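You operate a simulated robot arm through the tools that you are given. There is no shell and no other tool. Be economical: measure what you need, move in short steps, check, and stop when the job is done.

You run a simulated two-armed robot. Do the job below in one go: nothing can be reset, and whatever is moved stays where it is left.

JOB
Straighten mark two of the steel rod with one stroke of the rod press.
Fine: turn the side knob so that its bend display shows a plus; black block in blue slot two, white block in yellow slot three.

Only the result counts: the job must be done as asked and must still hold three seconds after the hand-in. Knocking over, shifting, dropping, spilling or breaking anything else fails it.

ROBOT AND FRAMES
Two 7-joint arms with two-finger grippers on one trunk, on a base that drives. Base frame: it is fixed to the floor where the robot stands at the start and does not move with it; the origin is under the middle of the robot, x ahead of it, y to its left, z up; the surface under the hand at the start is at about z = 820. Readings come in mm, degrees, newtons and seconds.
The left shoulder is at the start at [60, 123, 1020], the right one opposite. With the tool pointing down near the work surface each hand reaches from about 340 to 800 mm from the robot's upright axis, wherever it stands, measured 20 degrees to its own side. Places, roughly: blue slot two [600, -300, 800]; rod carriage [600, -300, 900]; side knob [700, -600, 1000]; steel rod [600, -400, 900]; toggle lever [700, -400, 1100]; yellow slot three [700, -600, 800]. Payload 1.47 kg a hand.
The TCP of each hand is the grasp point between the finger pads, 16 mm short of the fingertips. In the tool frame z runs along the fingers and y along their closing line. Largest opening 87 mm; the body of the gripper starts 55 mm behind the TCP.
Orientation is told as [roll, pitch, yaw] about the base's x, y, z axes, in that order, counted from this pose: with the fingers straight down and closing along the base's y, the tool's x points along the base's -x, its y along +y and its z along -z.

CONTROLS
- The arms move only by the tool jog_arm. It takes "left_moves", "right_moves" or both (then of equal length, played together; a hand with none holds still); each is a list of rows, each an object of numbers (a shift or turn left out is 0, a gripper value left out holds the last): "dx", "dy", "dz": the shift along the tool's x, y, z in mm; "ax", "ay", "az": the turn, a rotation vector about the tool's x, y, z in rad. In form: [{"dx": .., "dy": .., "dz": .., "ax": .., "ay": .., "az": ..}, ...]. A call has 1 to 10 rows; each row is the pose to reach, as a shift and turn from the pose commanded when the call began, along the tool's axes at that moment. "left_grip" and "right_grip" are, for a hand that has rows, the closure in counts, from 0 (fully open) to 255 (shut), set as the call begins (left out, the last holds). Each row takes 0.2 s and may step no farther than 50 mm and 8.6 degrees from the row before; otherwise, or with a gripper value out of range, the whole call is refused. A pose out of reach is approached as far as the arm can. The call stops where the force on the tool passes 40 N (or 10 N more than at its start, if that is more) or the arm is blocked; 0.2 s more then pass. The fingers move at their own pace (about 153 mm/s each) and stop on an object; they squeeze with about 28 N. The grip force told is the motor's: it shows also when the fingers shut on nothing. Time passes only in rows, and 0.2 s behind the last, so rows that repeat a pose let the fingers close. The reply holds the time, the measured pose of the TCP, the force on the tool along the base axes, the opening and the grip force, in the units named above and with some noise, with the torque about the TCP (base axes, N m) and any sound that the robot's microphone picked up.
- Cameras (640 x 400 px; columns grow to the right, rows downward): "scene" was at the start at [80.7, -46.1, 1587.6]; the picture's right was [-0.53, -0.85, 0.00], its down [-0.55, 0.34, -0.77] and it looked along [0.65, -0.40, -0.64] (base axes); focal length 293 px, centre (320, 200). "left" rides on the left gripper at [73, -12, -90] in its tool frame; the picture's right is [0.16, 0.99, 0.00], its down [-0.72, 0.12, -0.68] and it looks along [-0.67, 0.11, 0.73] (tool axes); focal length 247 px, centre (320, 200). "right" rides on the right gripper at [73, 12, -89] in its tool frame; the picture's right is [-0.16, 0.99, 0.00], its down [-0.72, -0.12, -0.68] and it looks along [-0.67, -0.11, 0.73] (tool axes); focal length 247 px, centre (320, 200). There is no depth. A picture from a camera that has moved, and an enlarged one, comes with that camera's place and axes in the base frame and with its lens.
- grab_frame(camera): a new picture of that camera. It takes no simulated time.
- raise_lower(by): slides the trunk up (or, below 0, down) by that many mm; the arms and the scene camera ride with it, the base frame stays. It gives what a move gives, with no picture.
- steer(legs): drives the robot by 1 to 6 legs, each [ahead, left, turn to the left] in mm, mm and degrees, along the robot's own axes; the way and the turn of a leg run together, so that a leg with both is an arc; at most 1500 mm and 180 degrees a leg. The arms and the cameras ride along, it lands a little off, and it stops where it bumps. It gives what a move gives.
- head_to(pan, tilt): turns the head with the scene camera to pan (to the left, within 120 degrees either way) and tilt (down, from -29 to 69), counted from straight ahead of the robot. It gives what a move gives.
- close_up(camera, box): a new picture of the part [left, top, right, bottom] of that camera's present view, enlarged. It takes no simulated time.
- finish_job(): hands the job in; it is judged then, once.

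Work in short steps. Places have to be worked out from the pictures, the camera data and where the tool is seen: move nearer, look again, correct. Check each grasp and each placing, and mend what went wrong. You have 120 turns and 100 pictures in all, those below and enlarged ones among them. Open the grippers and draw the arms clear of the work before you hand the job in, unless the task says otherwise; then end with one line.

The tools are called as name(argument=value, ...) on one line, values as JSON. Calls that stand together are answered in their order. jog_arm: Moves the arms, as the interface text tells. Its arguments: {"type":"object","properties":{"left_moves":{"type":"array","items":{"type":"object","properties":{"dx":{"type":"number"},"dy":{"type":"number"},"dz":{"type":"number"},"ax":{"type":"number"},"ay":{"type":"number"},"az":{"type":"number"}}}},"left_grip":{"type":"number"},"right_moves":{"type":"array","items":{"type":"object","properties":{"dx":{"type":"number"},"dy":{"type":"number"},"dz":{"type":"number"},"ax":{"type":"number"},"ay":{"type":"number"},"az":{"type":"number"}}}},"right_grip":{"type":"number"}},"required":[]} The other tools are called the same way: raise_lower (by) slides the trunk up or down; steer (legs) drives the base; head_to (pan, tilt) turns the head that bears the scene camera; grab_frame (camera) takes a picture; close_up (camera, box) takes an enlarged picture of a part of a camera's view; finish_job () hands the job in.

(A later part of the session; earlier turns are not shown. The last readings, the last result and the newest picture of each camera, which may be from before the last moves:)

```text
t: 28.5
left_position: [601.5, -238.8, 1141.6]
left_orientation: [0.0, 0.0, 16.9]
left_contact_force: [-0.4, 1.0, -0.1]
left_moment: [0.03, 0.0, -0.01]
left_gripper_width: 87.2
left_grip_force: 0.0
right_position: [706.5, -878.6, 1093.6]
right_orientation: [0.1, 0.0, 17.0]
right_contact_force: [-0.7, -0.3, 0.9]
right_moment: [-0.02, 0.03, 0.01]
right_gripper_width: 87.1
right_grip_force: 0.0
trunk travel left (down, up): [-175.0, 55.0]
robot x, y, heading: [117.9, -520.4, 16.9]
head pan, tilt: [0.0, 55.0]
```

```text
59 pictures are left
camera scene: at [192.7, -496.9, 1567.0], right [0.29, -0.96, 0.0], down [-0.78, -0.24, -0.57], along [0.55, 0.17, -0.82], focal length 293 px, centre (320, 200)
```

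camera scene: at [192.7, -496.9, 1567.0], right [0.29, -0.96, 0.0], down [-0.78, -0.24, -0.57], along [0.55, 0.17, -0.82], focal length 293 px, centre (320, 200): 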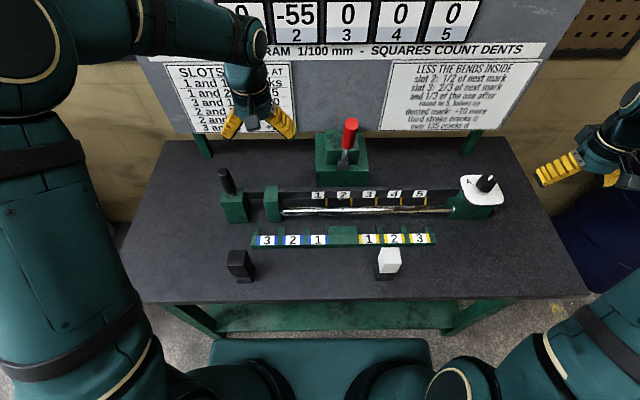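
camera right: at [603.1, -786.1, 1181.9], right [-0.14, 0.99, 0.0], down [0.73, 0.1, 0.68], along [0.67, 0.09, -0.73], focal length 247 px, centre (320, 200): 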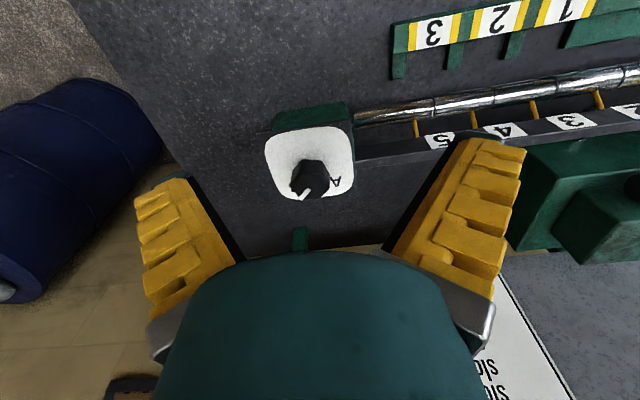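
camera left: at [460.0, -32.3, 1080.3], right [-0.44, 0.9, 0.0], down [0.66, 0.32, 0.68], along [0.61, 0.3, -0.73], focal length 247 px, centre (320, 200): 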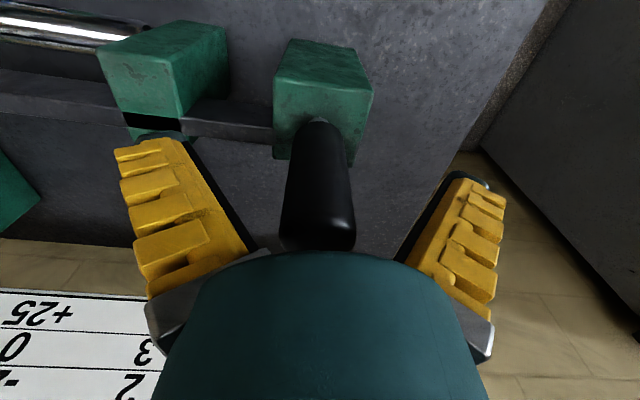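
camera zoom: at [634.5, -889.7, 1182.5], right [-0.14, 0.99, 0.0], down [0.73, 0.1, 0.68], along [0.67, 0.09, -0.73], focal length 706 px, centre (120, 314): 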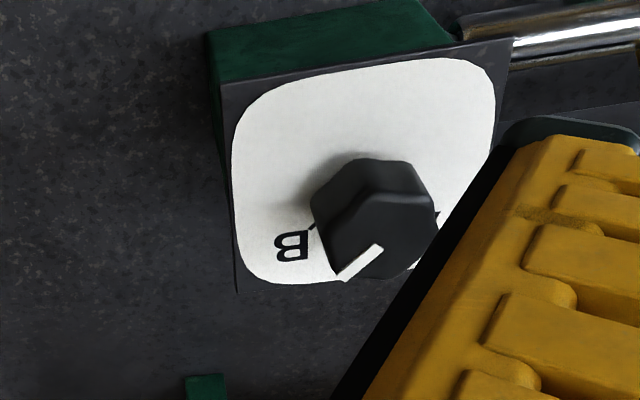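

The pointer is at B (about 43° clockwise from straight back), and A is the mirror of it, about 87° counter-clockwise. I move over the knob (n≈514, e≈965) with the hand turned 43° to match.

jog_arm(right_moves=[{"dx": -19, "dy": 16, "az": 0.15}, {"dx": -38, "dy": 33, "az": 0.3}, {"dx": -57, "dy": 49, "az": 0.45}, {"dx": -76, "dy": 66, "az": 0.6}, {"dx": -95, "dy": 82, "az": 0.74}, {"dx": -95, "dy": 82, "dz": 45, "az": 0.74}, {"dx": -95, "dy": 82, "dz": 85, "az": 0.74}])

grab_frame(camera="right")

close_up(camera="scene", box=[420, 120, 560, 230])

```text
t: 30.1
left_position: [603.0, -239.1, 1141.6]
left_orientation: [-0.1, 0.1, 17.0]
left_contact_force: [0.3, -0.3, 0.4]
left_moment: [-0.04, 0.01, 0.01]
left_gripper_width: 86.9
left_grip_force: 0.0
right_position: [774.0, -770.7, 1007.3]
right_orientation: [-0.1, 0.0, -25.4]
right_contact_force: [0.2, -0.1, -0.5]
right_moment: [-0.02, 0.0, 0.0]
right_gripper_width: 87.1
right_grip_force: 0.0
trunk travel left (down, up): [-175.0, 55.0]
robot x, y, heading: [115.1, -519.4, 17.1]
head pan, tilt: [0.0, 55.0]
```

```text
58 pictures are left
camera right: at [714.0, -730.3, 1096.5], right [0.57, 0.82, 0.0], down [0.6, -0.42, 0.68], along [0.56, -0.39, -0.73], focal length 247 px, centre (320, 200)
```

right: 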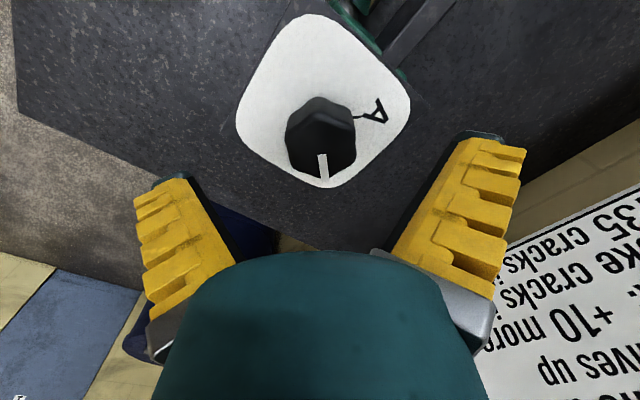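

```text
3.64 times, centred on (490, 175) of scene
camera zoom: at [193.2, -496.3, 1567.0], right [0.29, -0.96, 0.0], down [-0.78, -0.24, -0.57], along [0.55, 0.17, -0.82], focal length 1067 px, centre (-298, 291)
```

zoom: 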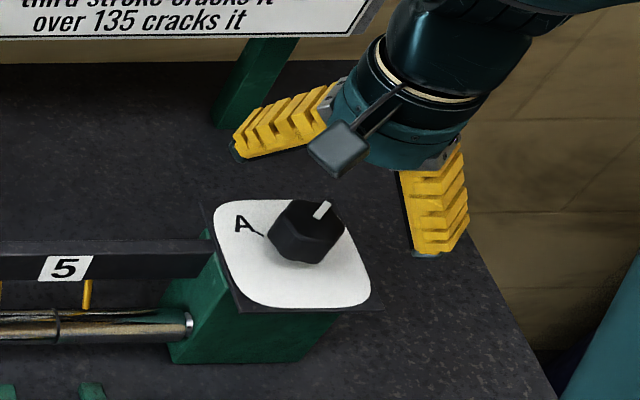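

The hand is centred within about 5 mm, so I shift 4 mm forward, descend to z≈968 and close.

jog_arm(right_moves=[{"dx": -4, "dz": 20}, {"dx": -4, "dz": 39}])

jog_arm(right_moves=[{}, {}, {}], right_grip=255)

close_up(camera="scene", box=[420, 120, 560, 230])

```text
t: 30.7
left_position: [601.1, -238.9, 1140.5]
left_orientation: [0.0, 0.1, 17.0]
left_contact_force: [0.0, 0.5, 0.6]
left_moment: [-0.02, 0.0, 0.06]
left_gripper_width: 86.8
left_grip_force: 0.0
right_position: [777.1, -774.0, 967.8]
right_orientation: [0.0, -0.1, -25.4]
right_contact_force: [-0.2, -0.1, 0.1]
right_moment: [0.0, 0.0, -0.04]
right_gripper_width: 87.0
right_grip_force: 0.1
trunk travel left (down, up): [-175.0, 55.0]
robot x, y, heading: [118.0, -519.2, 17.1]
head pan, tilt: [0.0, 55.0]
```

```text
t: 31.5
left_position: [602.7, -238.7, 1141.8]
left_orientation: [0.0, 0.0, 17.0]
left_contact_force: [-0.2, -0.1, -1.0]
left_moment: [-0.02, 0.0, -0.04]
left_gripper_width: 86.7
left_grip_force: 0.2
right_position: [775.1, -773.3, 969.4]
right_orientation: [0.0, 0.2, -25.4]
right_contact_force: [-4.8, 3.9, 0.4]
right_moment: [0.2, 0.35, 0.0]
right_gripper_width: 37.8
right_grip_force: 30.1
trunk travel left (down, up): [-175.0, 55.0]
robot x, y, heading: [113.8, -519.6, 16.9]
head pan, tilt: [0.0, 55.0]
```

```text
3.64 times, centred on (490, 175) of scene
camera zoom: at [191.9, -495.9, 1567.1], right [0.29, -0.96, 0.0], down [-0.78, -0.24, -0.57], along [0.55, 0.17, -0.82], focal length 1067 px, centre (-298, 291)
```

zoom: 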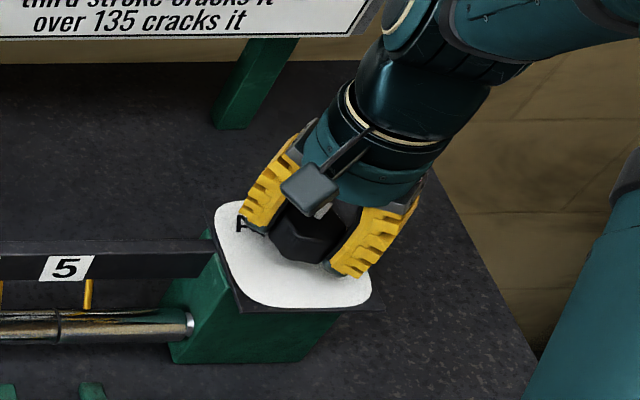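

The knob is gripped at 37.8 mm. I turn it counter-clockwise in steps.

jog_arm(right_moves=[{"az": -0.14}, {"az": -0.28}, {"az": -0.42}, {"az": -0.56}, {"az": -0.7}, {"az": -0.84}, {"az": -0.98}, {"az": -1.12}, {"az": -1.26}, {"az": -1.4}])

grab_frame(camera="scene")

```text
t: 33.7
left_position: [601.9, -238.6, 1142.4]
left_orientation: [0.2, 0.0, 17.1]
left_contact_force: [0.6, 0.0, -0.3]
left_moment: [0.03, 0.01, 0.01]
left_gripper_width: 87.0
left_grip_force: 0.0
right_position: [776.9, -774.0, 970.0]
right_orientation: [0.0, -0.1, 54.9]
right_contact_force: [-11.4, 4.4, -13.3]
right_moment: [-0.2, -0.09, 0.04]
right_gripper_width: 37.2
right_grip_force: 30.0
trunk travel left (down, up): [-175.0, 55.0]
robot x, y, heading: [114.3, -518.2, 16.7]
head pan, tilt: [0.0, 55.0]
```

```text
55 pictures are left
camera scene: at [192.4, -496.5, 1567.0], right [0.29, -0.96, 0.0], down [-0.78, -0.24, -0.57], along [0.55, 0.17, -0.82], focal length 293 px, centre (320, 200)
```

scene: 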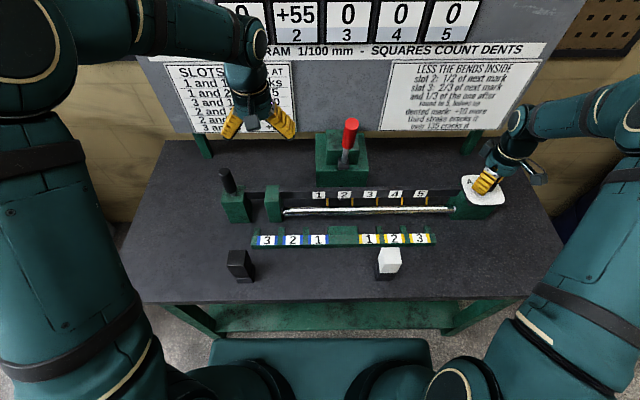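

The display shows +55. I turn a touch more to sit fully at A, then release and lift.

jog_arm(right_moves=[{"az": -0.06}, {"az": -0.11}, {"az": -0.11}])

jog_arm(right_moves=[{}, {}, {}, {"dz": -30}, {"dz": -70}, {"dz": -110}], right_grip=0)

close_up(camera="scene", box=[420, 120, 560, 230])

close_up(camera="scene", box=[260, 120, 430, 230])

```text
t: 34.5
left_position: [601.3, -239.6, 1142.2]
left_orientation: [0.1, -0.1, 17.0]
left_contact_force: [-0.3, 1.0, 0.2]
left_moment: [0.0, -0.03, 0.01]
left_gripper_width: 87.0
left_grip_force: 0.1
right_position: [777.0, -774.8, 969.1]
right_orientation: [0.0, -0.1, 61.1]
right_contact_force: [-14.1, 3.4, -12.6]
right_moment: [-0.26, -0.07, 0.04]
right_gripper_width: 36.8
right_grip_force: 29.9
trunk travel left (down, up): [-175.0, 55.0]
robot x, y, heading: [113.2, -520.6, 17.1]
head pan, tilt: [0.0, 55.0]
```

```text
t: 35.9
left_position: [601.3, -238.8, 1143.2]
left_orientation: [0.0, -0.1, 17.0]
left_contact_force: [0.0, -0.2, -0.2]
left_moment: [-0.01, 0.02, -0.02]
left_gripper_width: 86.9
left_grip_force: 0.0
right_position: [777.0, -774.3, 1080.5]
right_orientation: [0.0, 0.1, 61.1]
right_contact_force: [0.2, 0.5, 0.9]
right_moment: [0.01, -0.02, -0.01]
right_gripper_width: 87.2
right_grip_force: 0.1
trunk travel left (down, up): [-175.0, 55.0]
robot x, y, heading: [113.2, -520.9, 16.8]
head pan, tilt: [0.0, 55.0]
```

```text
3.64 times, centred on (490, 175) of scene
camera zoom: at [191.7, -496.2, 1567.1], right [0.29, -0.96, 0.0], down [-0.78, -0.24, -0.57], along [0.55, 0.17, -0.82], focal length 1067 px, centre (-298, 291)
```

zoom: 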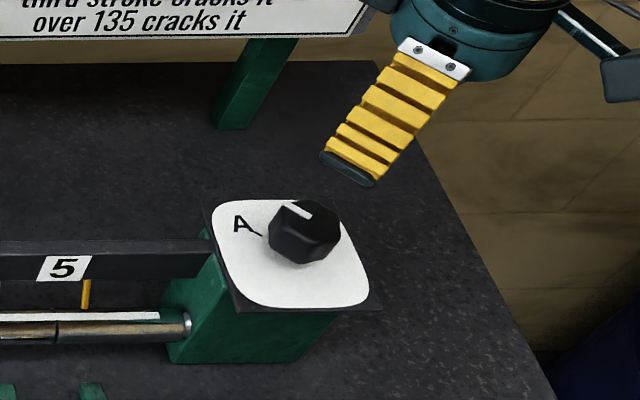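

```text
3.64 times, centred on (345, 175) of scene
camera zoom: at [191.7, -496.2, 1567.1], right [0.29, -0.96, 0.0], down [-0.78, -0.24, -0.57], along [0.55, 0.17, -0.82], focal length 1067 px, centre (229, 291)
```

zoom: 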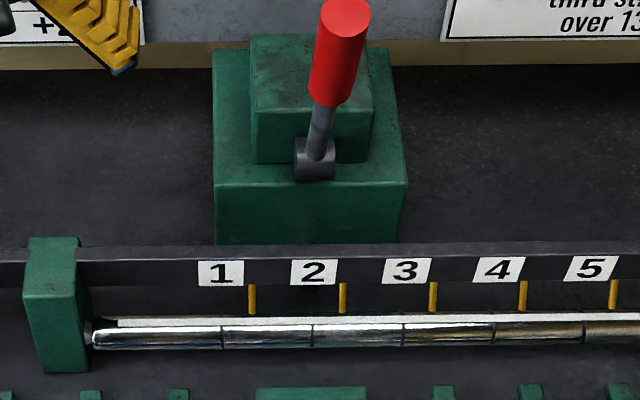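

The knob points at A and the rod has rolled over (a white line is visible). Next is the white block: turn the right hand back square, then move above it.

jog_arm(right_moves=[{"az": 0.13}, {"az": 0.26}, {"az": 0.39}, {"az": 0.52}, {"az": 0.65}, {"az": 0.77}])

jog_arm(right_moves=[{"dx": 40, "dy": 20}, {"dx": 75, "dy": 50}, {"dx": 105, "dy": 85}, {"dx": 125, "dy": 125}, {"dx": 145, "dy": 165}, {"dx": 165, "dy": 205}, {"dx": 185, "dy": 240}, {"dx": 192, "dy": 270}, {"dx": 192, "dy": 270, "dz": 40}, {"dx": 192, "dy": 270, "dz": 75}])

grab_frame(camera="right")

close_up(camera="scene", box=[330, 200, 450, 290])

```text
t: 37.3
left_position: [601.7, -238.6, 1142.8]
left_orientation: [0.1, 0.1, 17.0]
left_contact_force: [-0.4, -0.5, 0.6]
left_moment: [-0.03, 0.02, 0.02]
left_gripper_width: 87.3
left_grip_force: 0.0
right_position: [777.7, -774.5, 1080.3]
right_orientation: [0.0, 0.0, 16.9]
right_contact_force: [0.9, 0.4, 0.6]
right_moment: [-0.03, -0.04, 0.02]
right_gripper_width: 87.0
right_grip_force: 0.2
trunk travel left (down, up): [-175.0, 55.0]
robot x, y, heading: [113.8, -517.0, 16.8]
head pan, tilt: [0.0, 55.0]
```

```text
t: 39.5
left_position: [602.1, -239.7, 1140.6]
left_orientation: [0.0, 0.2, 16.9]
left_contact_force: [0.7, 0.7, 0.6]
left_moment: [0.0, -0.03, 0.01]
left_gripper_width: 87.0
left_grip_force: 0.0
right_position: [515.7, -572.1, 1005.0]
right_orientation: [0.0, 0.0, 17.0]
right_contact_force: [0.5, 0.6, -0.4]
right_moment: [-0.01, 0.01, 0.01]
right_gripper_width: 87.1
right_grip_force: 0.1
trunk travel left (down, up): [-175.0, 55.0]
robot x, y, heading: [118.7, -519.6, 17.0]
head pan, tilt: [0.0, 55.0]
```

```text
52 pictures are left
camera right: at [443.1, -582.0, 1093.8], right [-0.14, 0.99, 0.0], down [0.73, 0.1, 0.68], along [0.67, 0.09, -0.73], focal length 247 px, centre (320, 200)
```

right: 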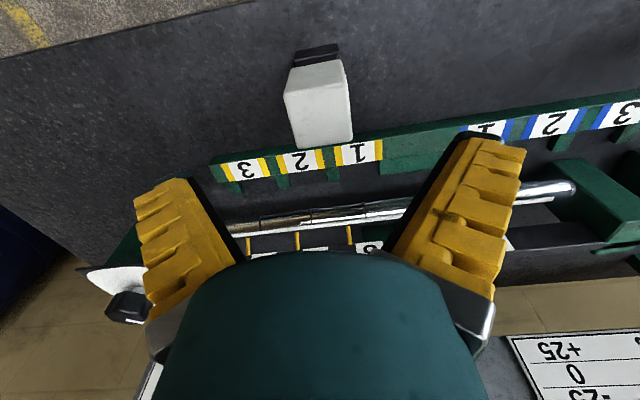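

```text
4.44 times, centred on (390, 245) of scene
camera zoom: at [193.0, -495.7, 1567.0], right [0.29, -0.96, 0.0], down [-0.78, -0.24, -0.57], along [0.55, 0.17, -0.82], focal length 1304 px, centre (9, 0)
```

zoom: 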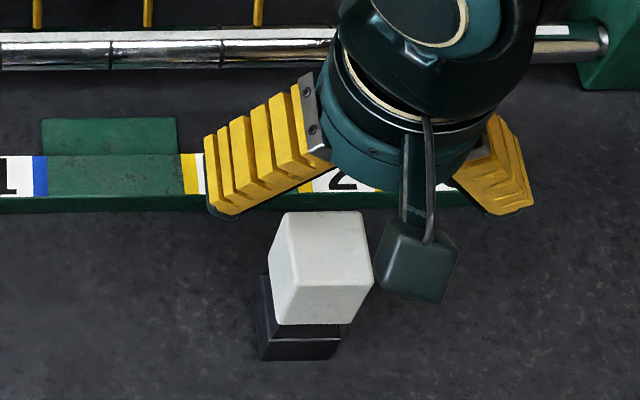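

The white block's top is at n≈322, e≈697 and I'm at (326, 698, 1005). I descend to z≈903 and grip the upper cube.

jog_arm(right_moves=[{"dx": 3, "dy": 1, "dz": 35}, {"dx": 3, "dy": 1, "dz": 70}, {"dx": 3, "dy": 1, "dz": 102}])

jog_arm(right_moves=[{}, {}, {}], right_grip=255)

grab_frame(camera="right")

```text
t: 40.3
left_position: [603.2, -239.0, 1141.1]
left_orientation: [-0.1, 0.1, 17.1]
left_contact_force: [-0.4, 0.7, -0.6]
left_moment: [0.01, 0.04, -0.04]
left_gripper_width: 87.0
left_grip_force: 0.0
right_position: [511.8, -573.6, 901.9]
right_orientation: [0.0, 0.0, 17.1]
right_contact_force: [0.5, -0.4, 0.7]
right_moment: [0.01, 0.01, -0.02]
right_gripper_width: 87.0
right_grip_force: 0.0
trunk travel left (down, up): [-175.0, 55.0]
robot x, y, heading: [116.6, -517.9, 17.1]
head pan, tilt: [0.0, 55.0]
```

```text
t: 41.1
left_position: [602.1, -240.2, 1142.1]
left_orientation: [0.0, 0.0, 17.0]
left_contact_force: [0.5, 0.0, 0.8]
left_moment: [-0.01, 0.0, 0.01]
left_gripper_width: 87.2
left_grip_force: 0.0
right_position: [511.5, -573.2, 903.9]
right_orientation: [-0.1, -0.1, 17.1]
right_contact_force: [-1.7, -2.2, 9.3]
right_moment: [-0.1, -0.11, 0.01]
right_gripper_width: 37.9
right_grip_force: 28.3
trunk travel left (down, up): [-175.0, 55.0]
robot x, y, heading: [114.5, -522.3, 17.1]
head pan, tilt: [0.0, 55.0]
```

```text
50 pictures are left
camera right: at [439.4, -583.8, 992.4], right [-0.14, 0.99, 0.0], down [0.73, 0.1, 0.68], along [0.67, 0.09, -0.73], focal length 247 px, centre (320, 200)
```

right: 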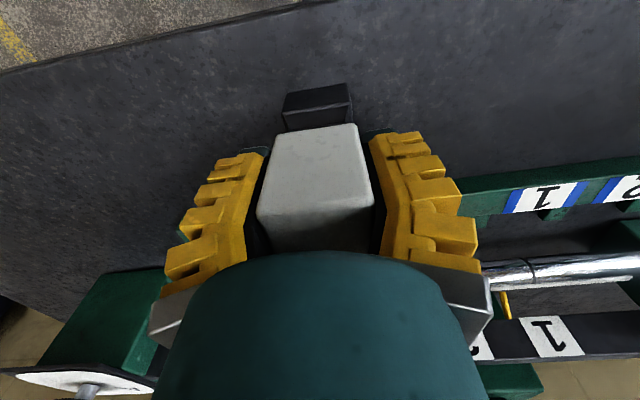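

The block is gripped at 37.9 mm wide. I lift it 100 mm and carry it over yellow slot three (pocket centre estimated n≈444, e≈800).

jog_arm(right_moves=[{"dz": -35}, {"dz": -70}, {"dz": -100}, {"dz": -100, "dx": -30, "dy": -25}, {"dz": -100, "dx": -61, "dy": -51}, {"dz": -100, "dx": -92, "dy": -77}, {"dz": -100, "dx": -121, "dy": -102}, {"dz": -100, "dx": -121, "dy": -102}])

close_up(camera="scene", box=[350, 170, 490, 270])

grab_frame(camera="right")

```text
t: 42.9
left_position: [602.1, -239.1, 1141.8]
left_orientation: [0.0, 0.0, 17.0]
left_contact_force: [-0.1, -0.1, -0.6]
left_moment: [-0.02, -0.04, -0.03]
left_gripper_width: 86.8
left_grip_force: 0.2
right_position: [656.5, -634.2, 1002.1]
right_orientation: [0.0, 0.0, 17.0]
right_contact_force: [-0.3, 0.7, -7.4]
right_moment: [0.01, 0.06, -0.01]
right_gripper_width: 37.6
right_grip_force: 28.4
trunk travel left (down, up): [-175.0, 55.0]
robot x, y, heading: [113.8, -519.6, 16.9]
head pan, tilt: [0.0, 55.0]
```

```text
4.00 times, centred on (420, 220) of scene
camera zoom: at [192.3, -496.2, 1567.1], right [0.29, -0.96, 0.0], down [-0.78, -0.24, -0.57], along [0.55, 0.17, -0.82], focal length 1174 px, centre (-80, 120)
```

zoom: 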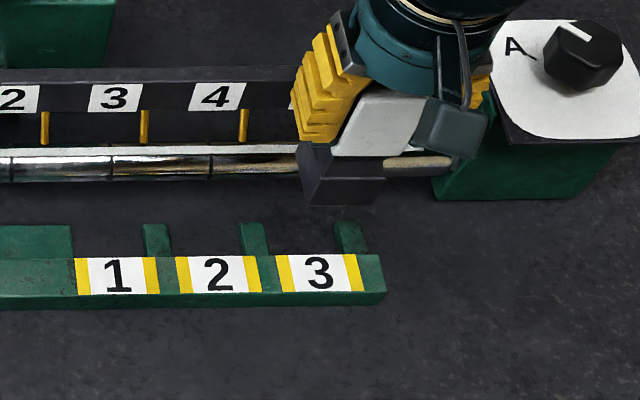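

```text
48 pictures are left
camera right: at [584.7, -644.7, 1091.1], right [-0.14, 0.99, 0.0], down [0.73, 0.1, 0.68], along [0.67, 0.09, -0.73], focal length 247 px, centre (320, 200)
```

right: 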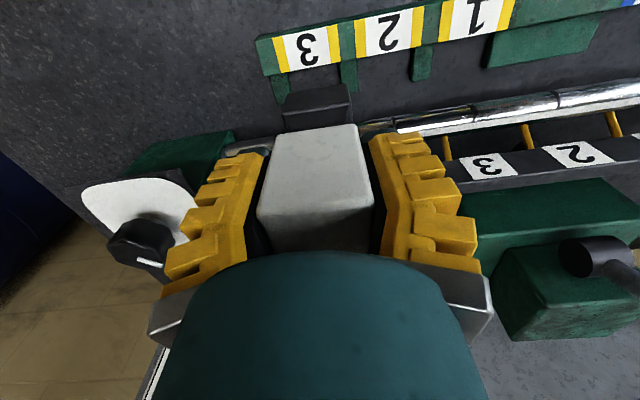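

From both cameras, the slot's pegs are centred at e≈802 and the bar's back edge is at n≈422–427. I shift +4 in n and e, lower 18 mm (block bottom about 907, just above the rod) and look at the relation again.

jog_arm(right_moves=[{"dx": -3, "dy": -4, "dz": 10}, {"dx": -3, "dy": -4, "dz": 18}, {"dx": -3, "dy": -4, "dz": 18}])

close_up(camera="scene", box=[380, 190, 460, 250])

close_up(camera="right", box=[230, 10, 430, 140])

```text
t: 43.7
left_position: [603.8, -239.9, 1141.2]
left_orientation: [0.0, 0.0, 17.0]
left_contact_force: [-0.9, -0.5, -0.3]
left_moment: [0.0, 0.01, 0.01]
left_gripper_width: 87.0
left_grip_force: 0.0
right_position: [661.1, -637.6, 984.4]
right_orientation: [0.0, 0.0, 17.0]
right_contact_force: [0.4, 0.6, -7.4]
right_moment: [-0.02, 0.02, 0.04]
right_gripper_width: 37.7
right_grip_force: 27.8
trunk travel left (down, up): [-175.0, 55.0]
robot x, y, heading: [115.0, -516.5, 17.0]
head pan, tilt: [0.0, 55.0]
```

```text
6.67 times, centred on (420, 220) of scene
camera zoom: at [193.1, -496.7, 1567.0], right [0.29, -0.96, 0.0], down [-0.78, -0.24, -0.57], along [0.55, 0.17, -0.82], focal length 1956 px, centre (-347, 67)
```

zoom: 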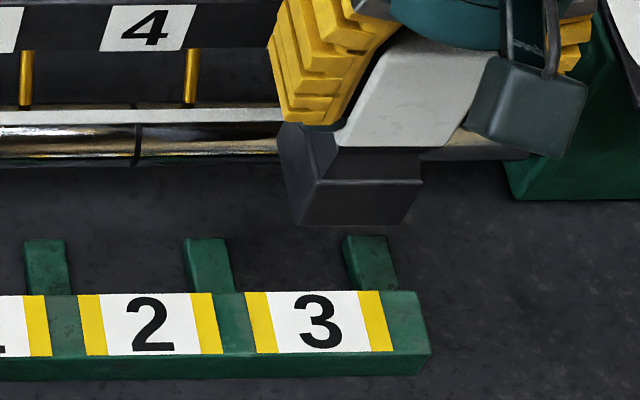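

```text
3.08 times, centred on (330, 75) of right
camera zoom: at [589.1, -648.1, 1073.2], right [-0.14, 0.99, 0.0], down [0.73, 0.1, 0.68], along [0.67, 0.09, -0.73], focal length 760 px, centre (289, 585)
```

zoom: 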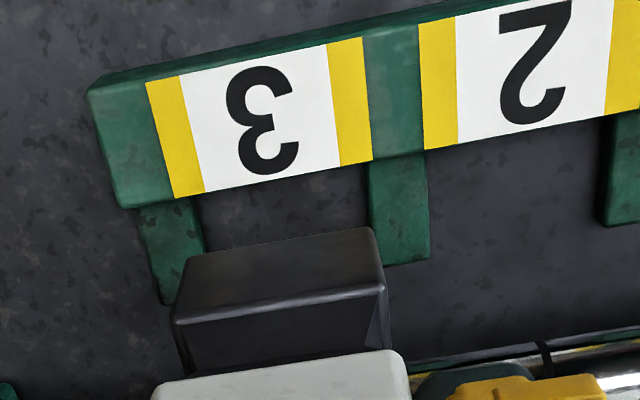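

The cameras disagree slightly on the bar height, and so on the gap between bar and rod. I bring the left camera to a side view across the slot before lowering.

jog_arm(left_moves=[{"dx": 10, "dy": -23, "dz": 14, "az": 0.105}, {"dx": 21, "dy": -47, "dz": 28, "az": 0.21}, {"dx": 31, "dy": -70, "dz": 42, "az": 0.315}, {"dx": 42, "dy": -94, "dz": 56, "az": 0.42}, {"dx": 52, "dy": -117, "dz": 70, "az": 0.525}, {"dx": 63, "dy": -141, "dz": 84, "az": 0.63}, {"dx": 73, "dy": -164, "dz": 98, "az": 0.735}, {"dx": 84, "dy": -188, "dz": 112, "az": 0.84}, {"dx": 94, "dy": -211, "dz": 126, "az": 0.945}, {"dx": 105, "dy": -235, "dz": 140, "az": 1.05}])

grab_frame(camera="left")

```text
t: 45.9
left_position: [570.4, -494.9, 1000.9]
left_orientation: [0.0, 0.1, -43.2]
left_contact_force: [-0.3, -0.4, 0.6]
left_moment: [0.0, 0.01, 0.03]
left_gripper_width: 87.1
left_grip_force: 0.1
right_position: [660.4, -637.7, 983.4]
right_orientation: [0.0, 0.0, 17.1]
right_contact_force: [0.3, -0.8, -7.1]
right_moment: [-0.03, 0.02, 0.0]
right_gripper_width: 37.6
right_grip_force: 27.8
trunk travel left (down, up): [-175.0, 55.0]
robot x, y, heading: [120.6, -519.7, 16.9]
head pan, tilt: [0.0, 55.0]
```

```text
45 pictures are left
camera left: at [511.2, -454.0, 1090.4], right [0.56, 0.83, 0.0], down [0.61, -0.41, 0.68], along [0.56, -0.38, -0.73], focal length 247 px, centre (320, 200)
```

left: 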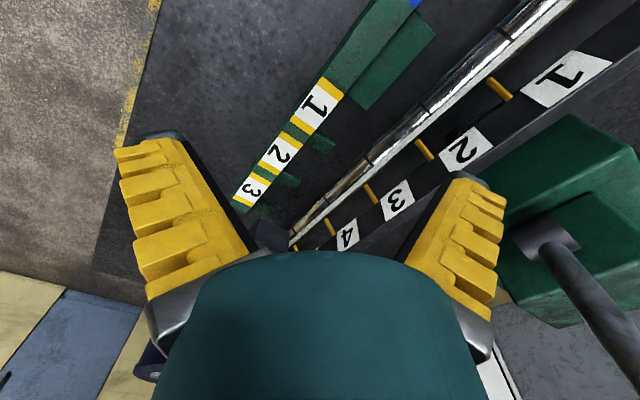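

close_up(camera="left", box=[220, 50, 480, 250])

```text
2.00 times, centred on (350, 150) of left
camera zoom: at [511.2, -454.0, 1090.4], right [0.56, 0.83, 0.0], down [0.61, -0.41, 0.68], along [0.56, -0.38, -0.73], focal length 494 px, centre (260, 300)
```

zoom: 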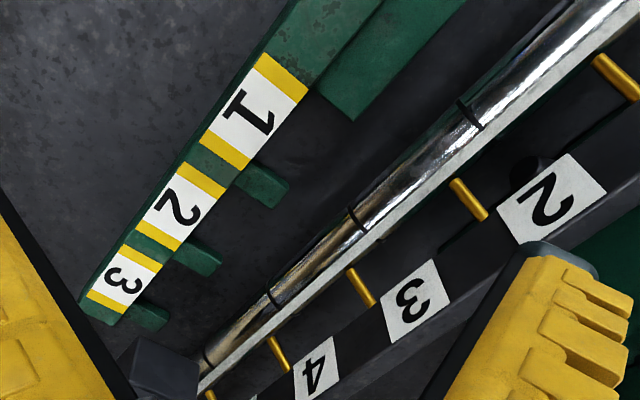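

This side view is useful but not conclusive on the gap. I lower the block 33 mm with n reduced by 4 (clear of rod and bar), and shift the left camera (fingers closed) to look straight along the gap.

jog_arm(right_moves=[{"dx": 4}, {"dx": 4, "dz": 12}, {"dx": 4, "dz": 24}, {"dx": 4, "dz": 33}], left_moves=[{"dx": -8, "dy": 7, "dz": 4, "az": 0.12}, {"dx": -16, "dy": 14, "dz": 8, "az": 0.24}, {"dx": -24, "dy": 21, "dz": 12, "az": 0.36}, {"dx": -33, "dy": 27, "dz": 15, "az": 0.47}], left_grip=255)

grab_frame(camera="left")

close_up(camera="right", box=[230, 10, 430, 140])

```text
t: 46.9
left_position: [614.8, -497.1, 985.2]
left_orientation: [-0.1, 0.0, -70.2]
left_contact_force: [0.6, 0.6, 0.4]
left_moment: [0.03, 0.01, 0.01]
left_gripper_width: 0.1
left_grip_force: 27.9
right_position: [657.0, -637.8, 951.0]
right_orientation: [0.0, 0.0, 17.0]
right_contact_force: [0.5, 0.2, -7.5]
right_moment: [0.0, 0.07, -0.01]
right_gripper_width: 37.8
right_grip_force: 28.1
trunk travel left (down, up): [-175.0, 55.0]
robot x, y, heading: [114.3, -522.4, 17.0]
head pan, tilt: [0.0, 55.0]
```

```text
43 pictures are left
camera left: at [579.1, -432.5, 1075.3], right [0.88, 0.48, 0.0], down [0.36, -0.64, 0.68], along [0.33, -0.6, -0.73], focal length 247 px, centre (320, 200)
```

left: 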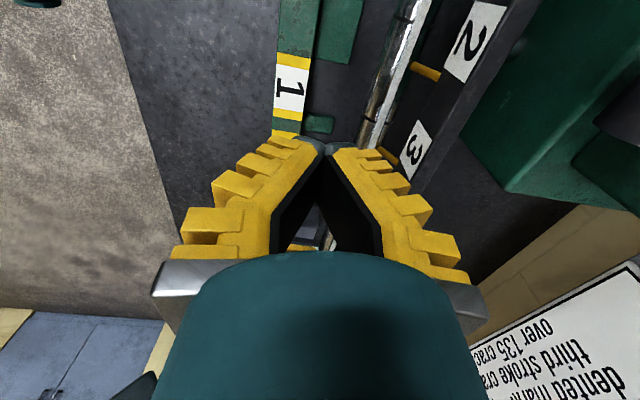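

```text
3.08 times, centred on (330, 75) of right
camera zoom: at [585.4, -649.0, 1039.8], right [-0.14, 0.99, 0.0], down [0.73, 0.1, 0.68], along [0.67, 0.09, -0.73], focal length 760 px, centre (289, 585)
```

zoom: 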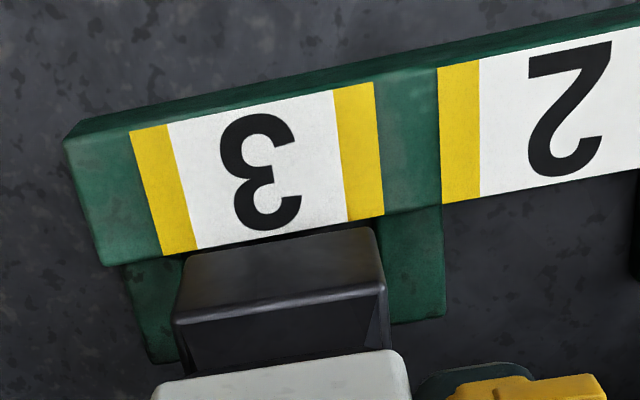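

close_up(camera="left", box=[260, 20, 460, 150])

```text
3.08 times, centred on (360, 85) of left
camera zoom: at [579.1, -432.5, 1075.3], right [0.88, 0.48, 0.0], down [0.36, -0.64, 0.68], along [0.33, -0.6, -0.73], focal length 760 px, centre (197, 554)
```

zoom: 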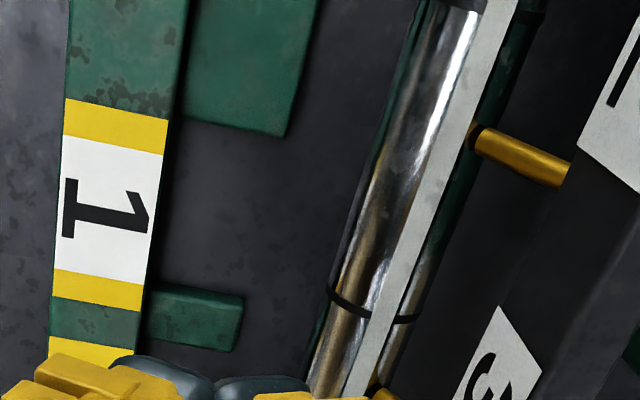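

The straight-down view puts the bar's back edge at n≈433.5 (z≈842) and the rod front at about 474–478, so a 38 mm block fits with its centre near 454. I move +11 in n and +1.5 in e and check the force.

jog_arm(right_moves=[{"dx": -4, "dy": -1}, {"dx": -8, "dy": -1.5}, {"dx": -11, "dy": -1.5}, {"dx": -11, "dy": -1.5}])

close_up(camera="right", box=[230, 10, 430, 140])

close_up(camera="scene", box=[380, 190, 460, 250])

```text
t: 47.9
left_position: [613.2, -497.8, 986.4]
left_orientation: [0.0, 0.0, -70.1]
left_contact_force: [-0.2, -0.4, 0.0]
left_moment: [-0.01, -0.01, 0.02]
left_gripper_width: 0.1
left_grip_force: 27.8
right_position: [668.0, -636.7, 952.4]
right_orientation: [0.0, 0.0, 16.9]
right_contact_force: [0.3, 0.1, -7.6]
right_moment: [0.03, 0.05, -0.02]
right_gripper_width: 37.4
right_grip_force: 27.5
trunk travel left (down, up): [-175.0, 55.0]
robot x, y, heading: [117.5, -517.2, 17.0]
head pan, tilt: [0.0, 55.0]
```

```text
3.08 times, centred on (330, 75) of right
camera zoom: at [596.4, -647.3, 1040.6], right [-0.14, 0.99, 0.0], down [0.73, 0.1, 0.68], along [0.67, 0.09, -0.73], focal length 760 px, centre (289, 585)
```

zoom: 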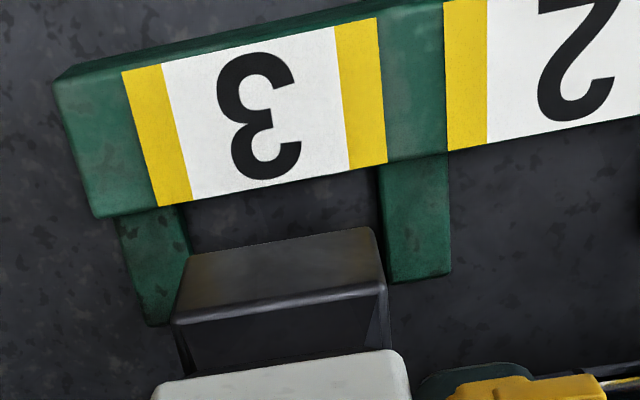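

```text
6.67 times, centred on (420, 220) of scene
camera zoom: at [193.0, -496.6, 1567.0], right [0.29, -0.96, 0.0], down [-0.78, -0.24, -0.57], along [0.55, 0.17, -0.82], focal length 1956 px, centre (-347, 67)
```

zoom: 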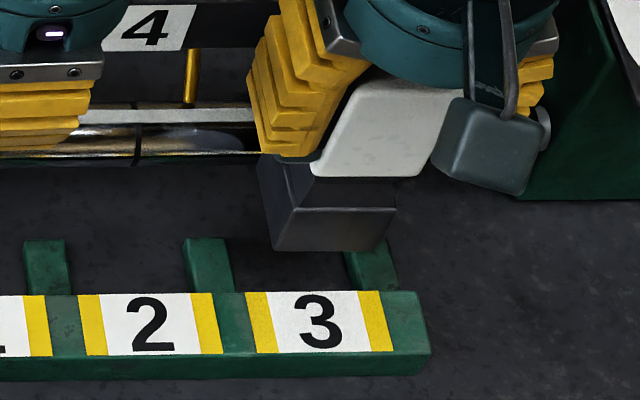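

No contact yet, and the block's front face computes to n≈435 just behind the bar. I lower in small steps towards z≈907.

jog_arm(right_moves=[{"dy": 1, "dz": 8}, {"dy": 1, "dz": 16}, {"dy": 1, "dz": 24}, {"dy": 1, "dz": 31}, {"dy": 1, "dz": 31}])

close_up(camera="right", box=[230, 10, 430, 140])

close_up(camera="scene", box=[380, 190, 460, 250])

```text
t: 49.1
left_position: [612.5, -498.8, 986.0]
left_orientation: [0.1, 0.1, -70.1]
left_contact_force: [1.0, 0.8, 0.4]
left_moment: [-0.01, -0.02, 0.0]
left_gripper_width: 0.1
left_grip_force: 27.5
right_position: [668.4, -635.9, 919.6]
right_orientation: [0.0, 0.0, 17.0]
right_contact_force: [-0.2, -0.2, -7.9]
right_moment: [0.0, 0.01, 0.0]
right_gripper_width: 37.3
right_grip_force: 27.6
trunk travel left (down, up): [-175.0, 55.0]
robot x, y, heading: [117.5, -517.0, 17.2]
head pan, tilt: [0.0, 55.0]
```

```text
3.08 times, centred on (330, 75) of right
camera zoom: at [596.2, -646.4, 1009.4], right [-0.14, 0.99, 0.0], down [0.73, 0.1, 0.68], along [0.67, 0.09, -0.73], focal length 760 px, centre (289, 585)
```

zoom: 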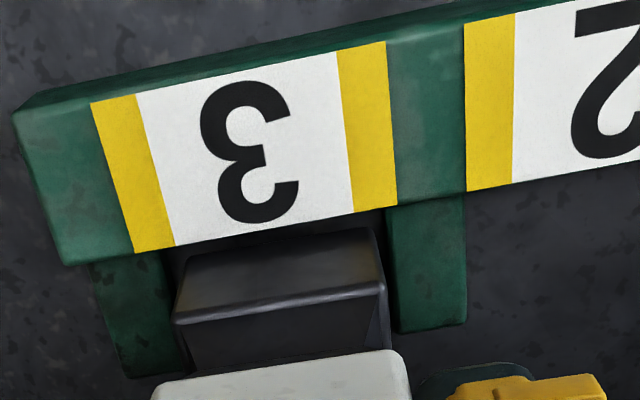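

```text
6.67 times, centred on (420, 220) of scene
camera zoom: at [193.0, -496.6, 1567.0], right [0.29, -0.96, 0.0], down [-0.78, -0.24, -0.57], along [0.55, 0.17, -0.82], focal length 1956 px, centre (-347, 67)
```

zoom: 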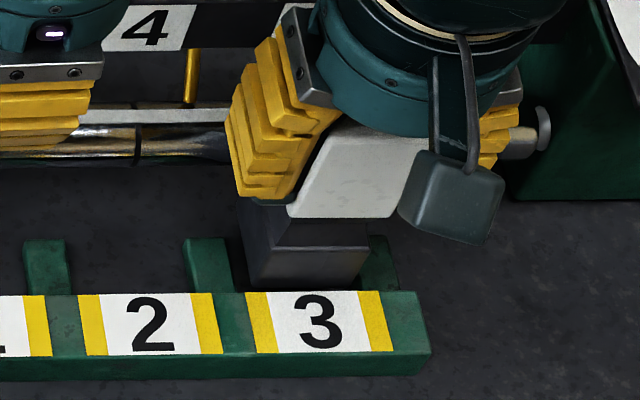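

The block fits cleanly between the pegs and behind the bar, with no contact force. I lower to the table.

jog_arm(right_moves=[{"dz": 5}, {"dz": 10}, {"dz": 13}, {"dz": 14.5}, {"dz": 16}])

```text
t: 50.3
left_position: [613.6, -498.7, 985.7]
left_orientation: [-0.1, 0.0, -70.1]
left_contact_force: [0.2, 0.7, -0.1]
left_moment: [0.02, -0.01, 0.0]
left_gripper_width: 0.0
left_grip_force: 27.8
right_position: [669.2, -636.5, 903.5]
right_orientation: [-0.1, 0.0, 17.1]
right_contact_force: [-0.4, 0.2, -6.9]
right_moment: [-0.04, 0.01, 0.0]
right_gripper_width: 37.5
right_grip_force: 27.5
trunk travel left (down, up): [-175.0, 55.0]
robot x, y, heading: [115.7, -517.6, 16.9]
head pan, tilt: [0.0, 55.0]
```

jog_arm(right_moves=[{"dz": 1}, {"dz": 2}, {"dz": 3}])

```text
t: 51.1
left_position: [612.2, -498.0, 986.9]
left_orientation: [0.0, 0.0, -70.1]
left_contact_force: [0.5, 0.1, -0.5]
left_moment: [-0.01, 0.01, 0.03]
left_gripper_width: 0.0
left_grip_force: 27.8
right_position: [667.9, -635.5, 903.2]
right_orientation: [-0.1, -0.3, 17.0]
right_contact_force: [-0.5, -2.7, 14.4]
right_moment: [-0.06, 0.04, 0.04]
right_gripper_width: 37.9
right_grip_force: 28.3
trunk travel left (down, up): [-175.0, 55.0]
robot x, y, heading: [119.3, -519.3, 17.1]
head pan, tilt: [0.0, 55.0]
```

The block now rests on the table (force +14 N). I release and lift straight up.

jog_arm(right_moves=[{}, {}, {"dz": -5}, {"dz": -30}, {"dz": -70}, {"dz": -110}], right_grip=0)

close_up(camera="scene", box=[380, 190, 460, 250])

close_up(camera="right", box=[200, 0, 480, 190])

```text
t: 52.5
left_position: [612.6, -497.4, 988.0]
left_orientation: [0.1, 0.0, -70.1]
left_contact_force: [0.0, -0.1, 0.5]
left_moment: [-0.03, 0.01, 0.02]
left_gripper_width: 0.0
left_grip_force: 27.9
right_position: [666.8, -635.6, 1012.6]
right_orientation: [-0.1, 0.0, 17.0]
right_contact_force: [0.1, 0.5, 0.3]
right_moment: [0.04, -0.01, -0.03]
right_gripper_width: 87.0
right_grip_force: 0.0
trunk travel left (down, up): [-175.0, 55.0]
robot x, y, heading: [114.4, -518.1, 17.4]
head pan, tilt: [0.0, 55.0]
```

```text
6.67 times, centred on (420, 220) of scene
camera zoom: at [191.6, -496.6, 1567.1], right [0.29, -0.96, 0.0], down [-0.78, -0.24, -0.57], along [0.55, 0.17, -0.82], focal length 1956 px, centre (-347, 67)
```

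zoom: 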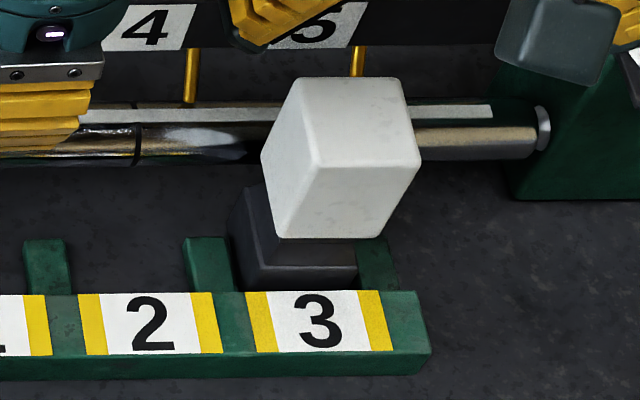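

```text
2.11 times, centred on (340, 95) of right
camera zoom: at [594.6, -646.3, 1101.7], right [-0.14, 0.99, 0.0], down [0.73, 0.1, 0.68], along [0.67, 0.09, -0.73], focal length 520 px, centre (278, 421)
```

zoom: 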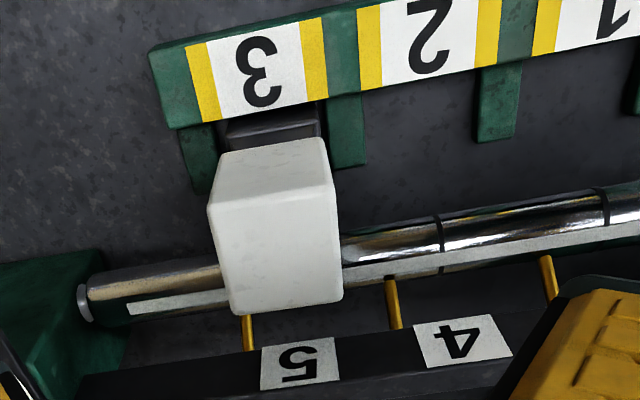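

The white block is seated in yellow slot three. I retract the right hand to the side, raise and turn the left hand back square and open it.

jog_arm(left_moves=[{"dz": -30, "az": -0.142}, {"dz": -60, "az": -0.284}, {"dz": -90, "az": -0.426}, {"dz": -90, "az": -0.568}, {"dz": -90, "az": -0.71}, {"dz": -90, "az": -0.852}, {"dz": -90, "az": -0.994}, {"dz": -90, "az": -1.136}, {"dz": -90, "az": -1.278}, {"dz": -90, "az": -1.42}], right_moves=[{"dz": -30}, {"dz": -60}, {"dz": -60, "dy": -40}, {"dz": -60, "dy": -80}, {"dz": -60, "dy": -120}, {"dz": -60, "dy": -120}, {"dz": -60, "dy": -120}, {"dz": -60, "dy": -120}, {"dz": -60, "dy": -120}, {"dz": -60, "dy": -120}], left_grip=0)

jog_arm(left_moves=[{"dx": 17, "dy": 37, "az": -0.05}, {"dx": 34, "dy": 74, "az": -0.1}, {"dx": 52, "dy": 111, "az": -0.1}, {"dx": 69, "dy": 148, "az": -0.1}, {"dx": 86, "dy": 185, "az": -0.1}, {"dx": 104, "dy": 222, "az": -0.1}, {"dx": 121, "dy": 259, "az": -0.1}, {"dx": 138, "dy": 297, "az": -0.1}, {"dx": 138, "dy": 297, "az": -0.1, "dz": 35}, {"dx": 138, "dy": 297, "az": -0.1, "dz": 65}])

grab_frame(camera="left")

close_up(camera="scene", box=[190, 210, 310, 300])

```text
t: 54.7
left_position: [612.7, -499.1, 1077.2]
left_orientation: [0.0, -0.1, 11.4]
left_contact_force: [0.3, -1.0, 1.2]
left_moment: [0.02, 0.03, 0.01]
left_gripper_width: 87.1
left_grip_force: 0.1
right_position: [703.3, -750.6, 1072.4]
right_orientation: [0.0, 0.0, 17.1]
right_contact_force: [-0.9, 0.4, 0.3]
right_moment: [-0.02, -0.03, 0.01]
right_gripper_width: 87.1
right_grip_force: 0.0
trunk travel left (down, up): [-175.0, 55.0]
robot x, y, heading: [118.9, -518.7, 17.0]
head pan, tilt: [0.0, 55.0]
```

```text
t: 56.9
left_position: [418.9, -233.5, 1012.7]
left_orientation: [0.0, -0.1, 17.0]
left_contact_force: [0.8, 0.5, 0.6]
left_moment: [-0.01, 0.01, 0.0]
left_gripper_width: 86.8
left_grip_force: 0.0
right_position: [704.0, -749.6, 1071.3]
right_orientation: [0.0, 0.0, 17.0]
right_contact_force: [-0.7, -0.6, 0.2]
right_moment: [-0.03, -0.02, 0.01]
right_gripper_width: 87.2
right_grip_force: 0.1
trunk travel left (down, up): [-175.0, 55.0]
robot x, y, heading: [111.9, -519.5, 17.1]
head pan, tilt: [0.0, 55.0]
```

```text
34 pictures are left
camera left: at [354.3, -264.7, 1101.8], right [-0.44, 0.9, 0.0], down [0.66, 0.32, 0.68], along [0.61, 0.3, -0.73], focal length 247 px, centre (320, 200)
```

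left: 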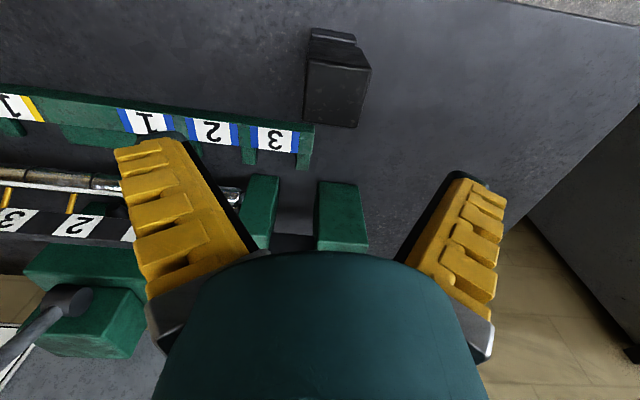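

```text
4.44 times, centred on (250, 255) of scene
camera zoom: at [192.4, -496.0, 1567.0], right [0.29, -0.96, 0.0], down [-0.78, -0.24, -0.57], along [0.55, 0.17, -0.82], focal length 1304 px, centre (631, -44)
```

zoom: 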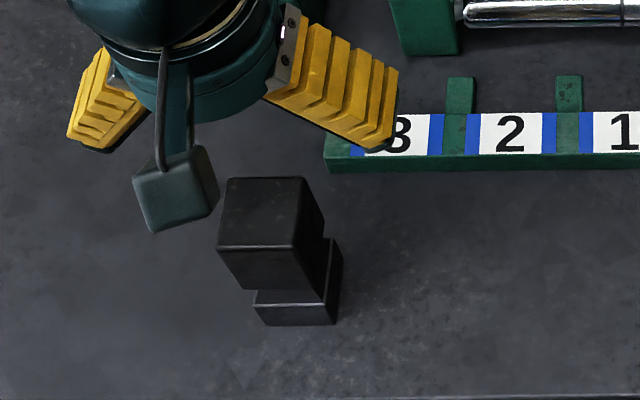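

close_up(camera="left", box=[270, 10, 410, 140])

```text
3.08 times, centred on (340, 75) of left
camera zoom: at [354.3, -264.7, 1101.8], right [-0.44, 0.9, 0.0], down [0.66, 0.32, 0.68], along [0.61, 0.3, -0.73], focal length 760 px, centre (258, 585)
```

zoom: 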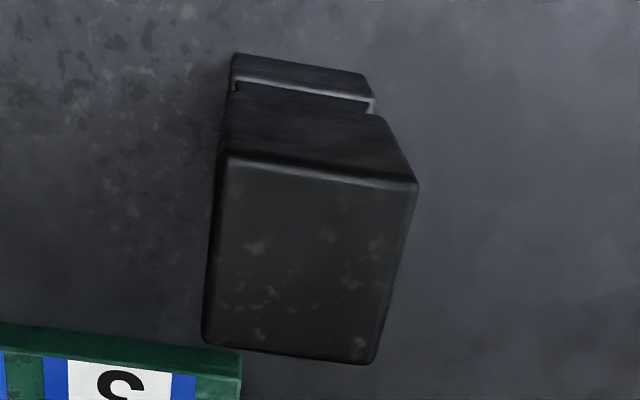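

The black block's top centre computes to n≈319, e≈337.5. I shift there, lower to z≈904 and grip.

jog_arm(left_moves=[{"dx": 13, "dy": 8}, {"dx": 13, "dy": 8, "dz": 40}, {"dx": 13, "dy": 8, "dz": 80}, {"dx": 13, "dy": 8, "dz": 108}])

jog_arm(left_moves=[{}, {}, {}], left_grip=255)

grab_frame(camera="left")

```text
t: 57.9
left_position: [406.2, -230.1, 904.1]
left_orientation: [0.0, -0.1, 17.1]
left_contact_force: [0.1, -0.6, 0.3]
left_moment: [-0.03, -0.03, 0.0]
left_gripper_width: 87.0
left_grip_force: 0.0
right_position: [704.9, -749.2, 1070.3]
right_orientation: [0.0, 0.0, 17.1]
right_contact_force: [0.3, -0.2, -0.4]
right_moment: [0.01, 0.01, 0.0]
right_gripper_width: 87.0
right_grip_force: 0.0
trunk travel left (down, up): [-175.0, 55.0]
robot x, y, heading: [116.6, -518.0, 17.0]
head pan, tilt: [0.0, 55.0]
```

```text
t: 58.7
left_position: [404.7, -230.5, 904.4]
left_orientation: [0.0, 0.0, 17.1]
left_contact_force: [-2.3, 4.0, 5.7]
left_moment: [0.1, 0.06, -0.04]
left_gripper_width: 38.0
left_grip_force: 27.8
right_position: [703.0, -749.2, 1070.8]
right_orientation: [-0.1, 0.1, 17.0]
right_contact_force: [0.4, 0.3, -0.3]
right_moment: [-0.01, -0.01, 0.01]
right_gripper_width: 87.1
right_grip_force: 0.0
trunk travel left (down, up): [-175.0, 55.0]
robot x, y, heading: [117.2, -520.3, 16.8]
head pan, tilt: [0.0, 55.0]
```

```text
31 pictures are left
camera left: at [339.4, -262.1, 994.3], right [-0.44, 0.9, 0.0], down [0.66, 0.32, 0.68], along [0.61, 0.3, -0.73], focal length 247 px, centre (320, 200)
```

left: 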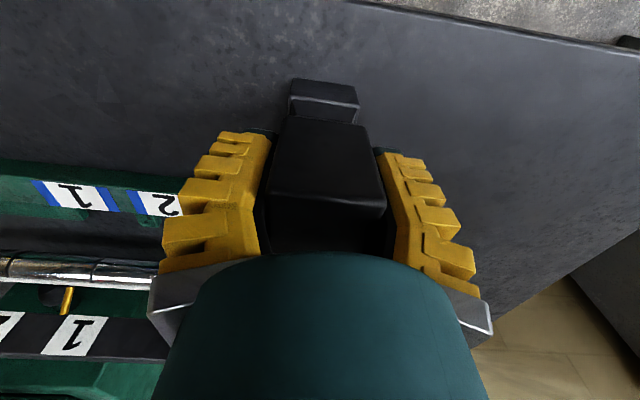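

The block is gripped (38.0 mm). I lift 90 mm, carry it to slightly in front of the blue slot two pocket (n≈446, e≈459) and look.

jog_arm(left_moves=[{"dz": -45}, {"dz": -90}, {"dz": -90, "dx": -32, "dy": -30}, {"dz": -90, "dx": -64, "dy": -60}, {"dz": -90, "dx": -96, "dy": -90}, {"dz": -90, "dx": -126, "dy": -120}, {"dz": -80, "dx": -126, "dy": -120}, {"dz": -80, "dx": -126, "dy": -120}])

close_up(camera="left", box=[210, 10, 410, 140])

close_up(camera="scene", box=[250, 190, 330, 250])

```text
t: 60.5
left_position: [562.4, -308.1, 983.1]
left_orientation: [0.0, 0.1, 17.1]
left_contact_force: [0.9, 0.6, -7.7]
left_moment: [0.03, 0.02, -0.01]
left_gripper_width: 37.8
left_grip_force: 28.0
right_position: [702.0, -750.7, 1071.3]
right_orientation: [0.0, 0.0, 16.9]
right_contact_force: [0.2, -0.7, -0.6]
right_moment: [0.01, -0.01, -0.02]
right_gripper_width: 86.9
right_grip_force: 0.0
trunk travel left (down, up): [-175.0, 55.0]
robot x, y, heading: [114.8, -517.8, 16.7]
head pan, tilt: [0.0, 55.0]
```

```text
3.08 times, centred on (310, 75) of left
camera zoom: at [496.0, -340.2, 1073.2], right [-0.44, 0.9, 0.0], down [0.66, 0.32, 0.68], along [0.61, 0.3, -0.73], focal length 760 px, centre (351, 585)
```

zoom: 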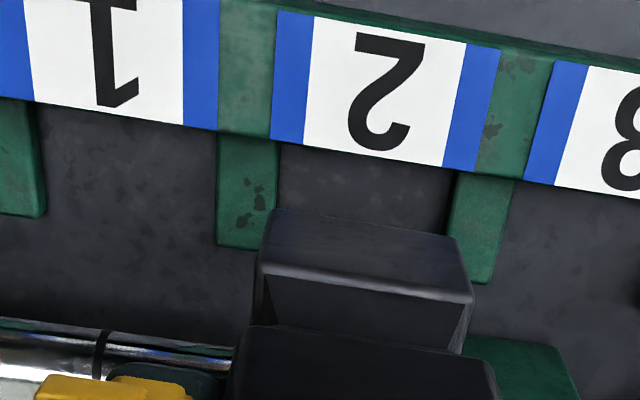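

```text
6.67 times, centred on (290, 220) of scene
camera zoom: at [193.3, -496.6, 1567.0], right [0.29, -0.96, 0.0], down [-0.78, -0.24, -0.57], along [0.55, 0.17, -0.82], focal length 1956 px, centre (520, 67)
```

zoom: 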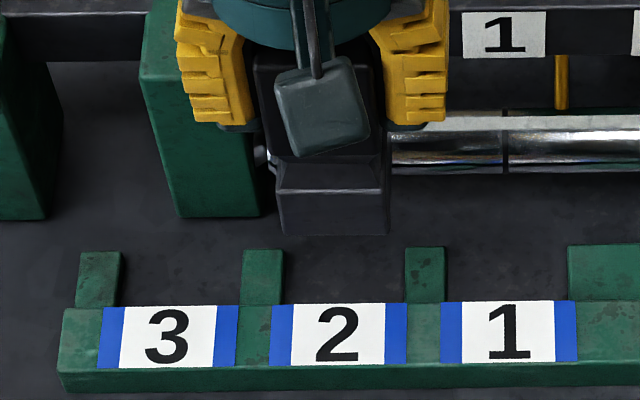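

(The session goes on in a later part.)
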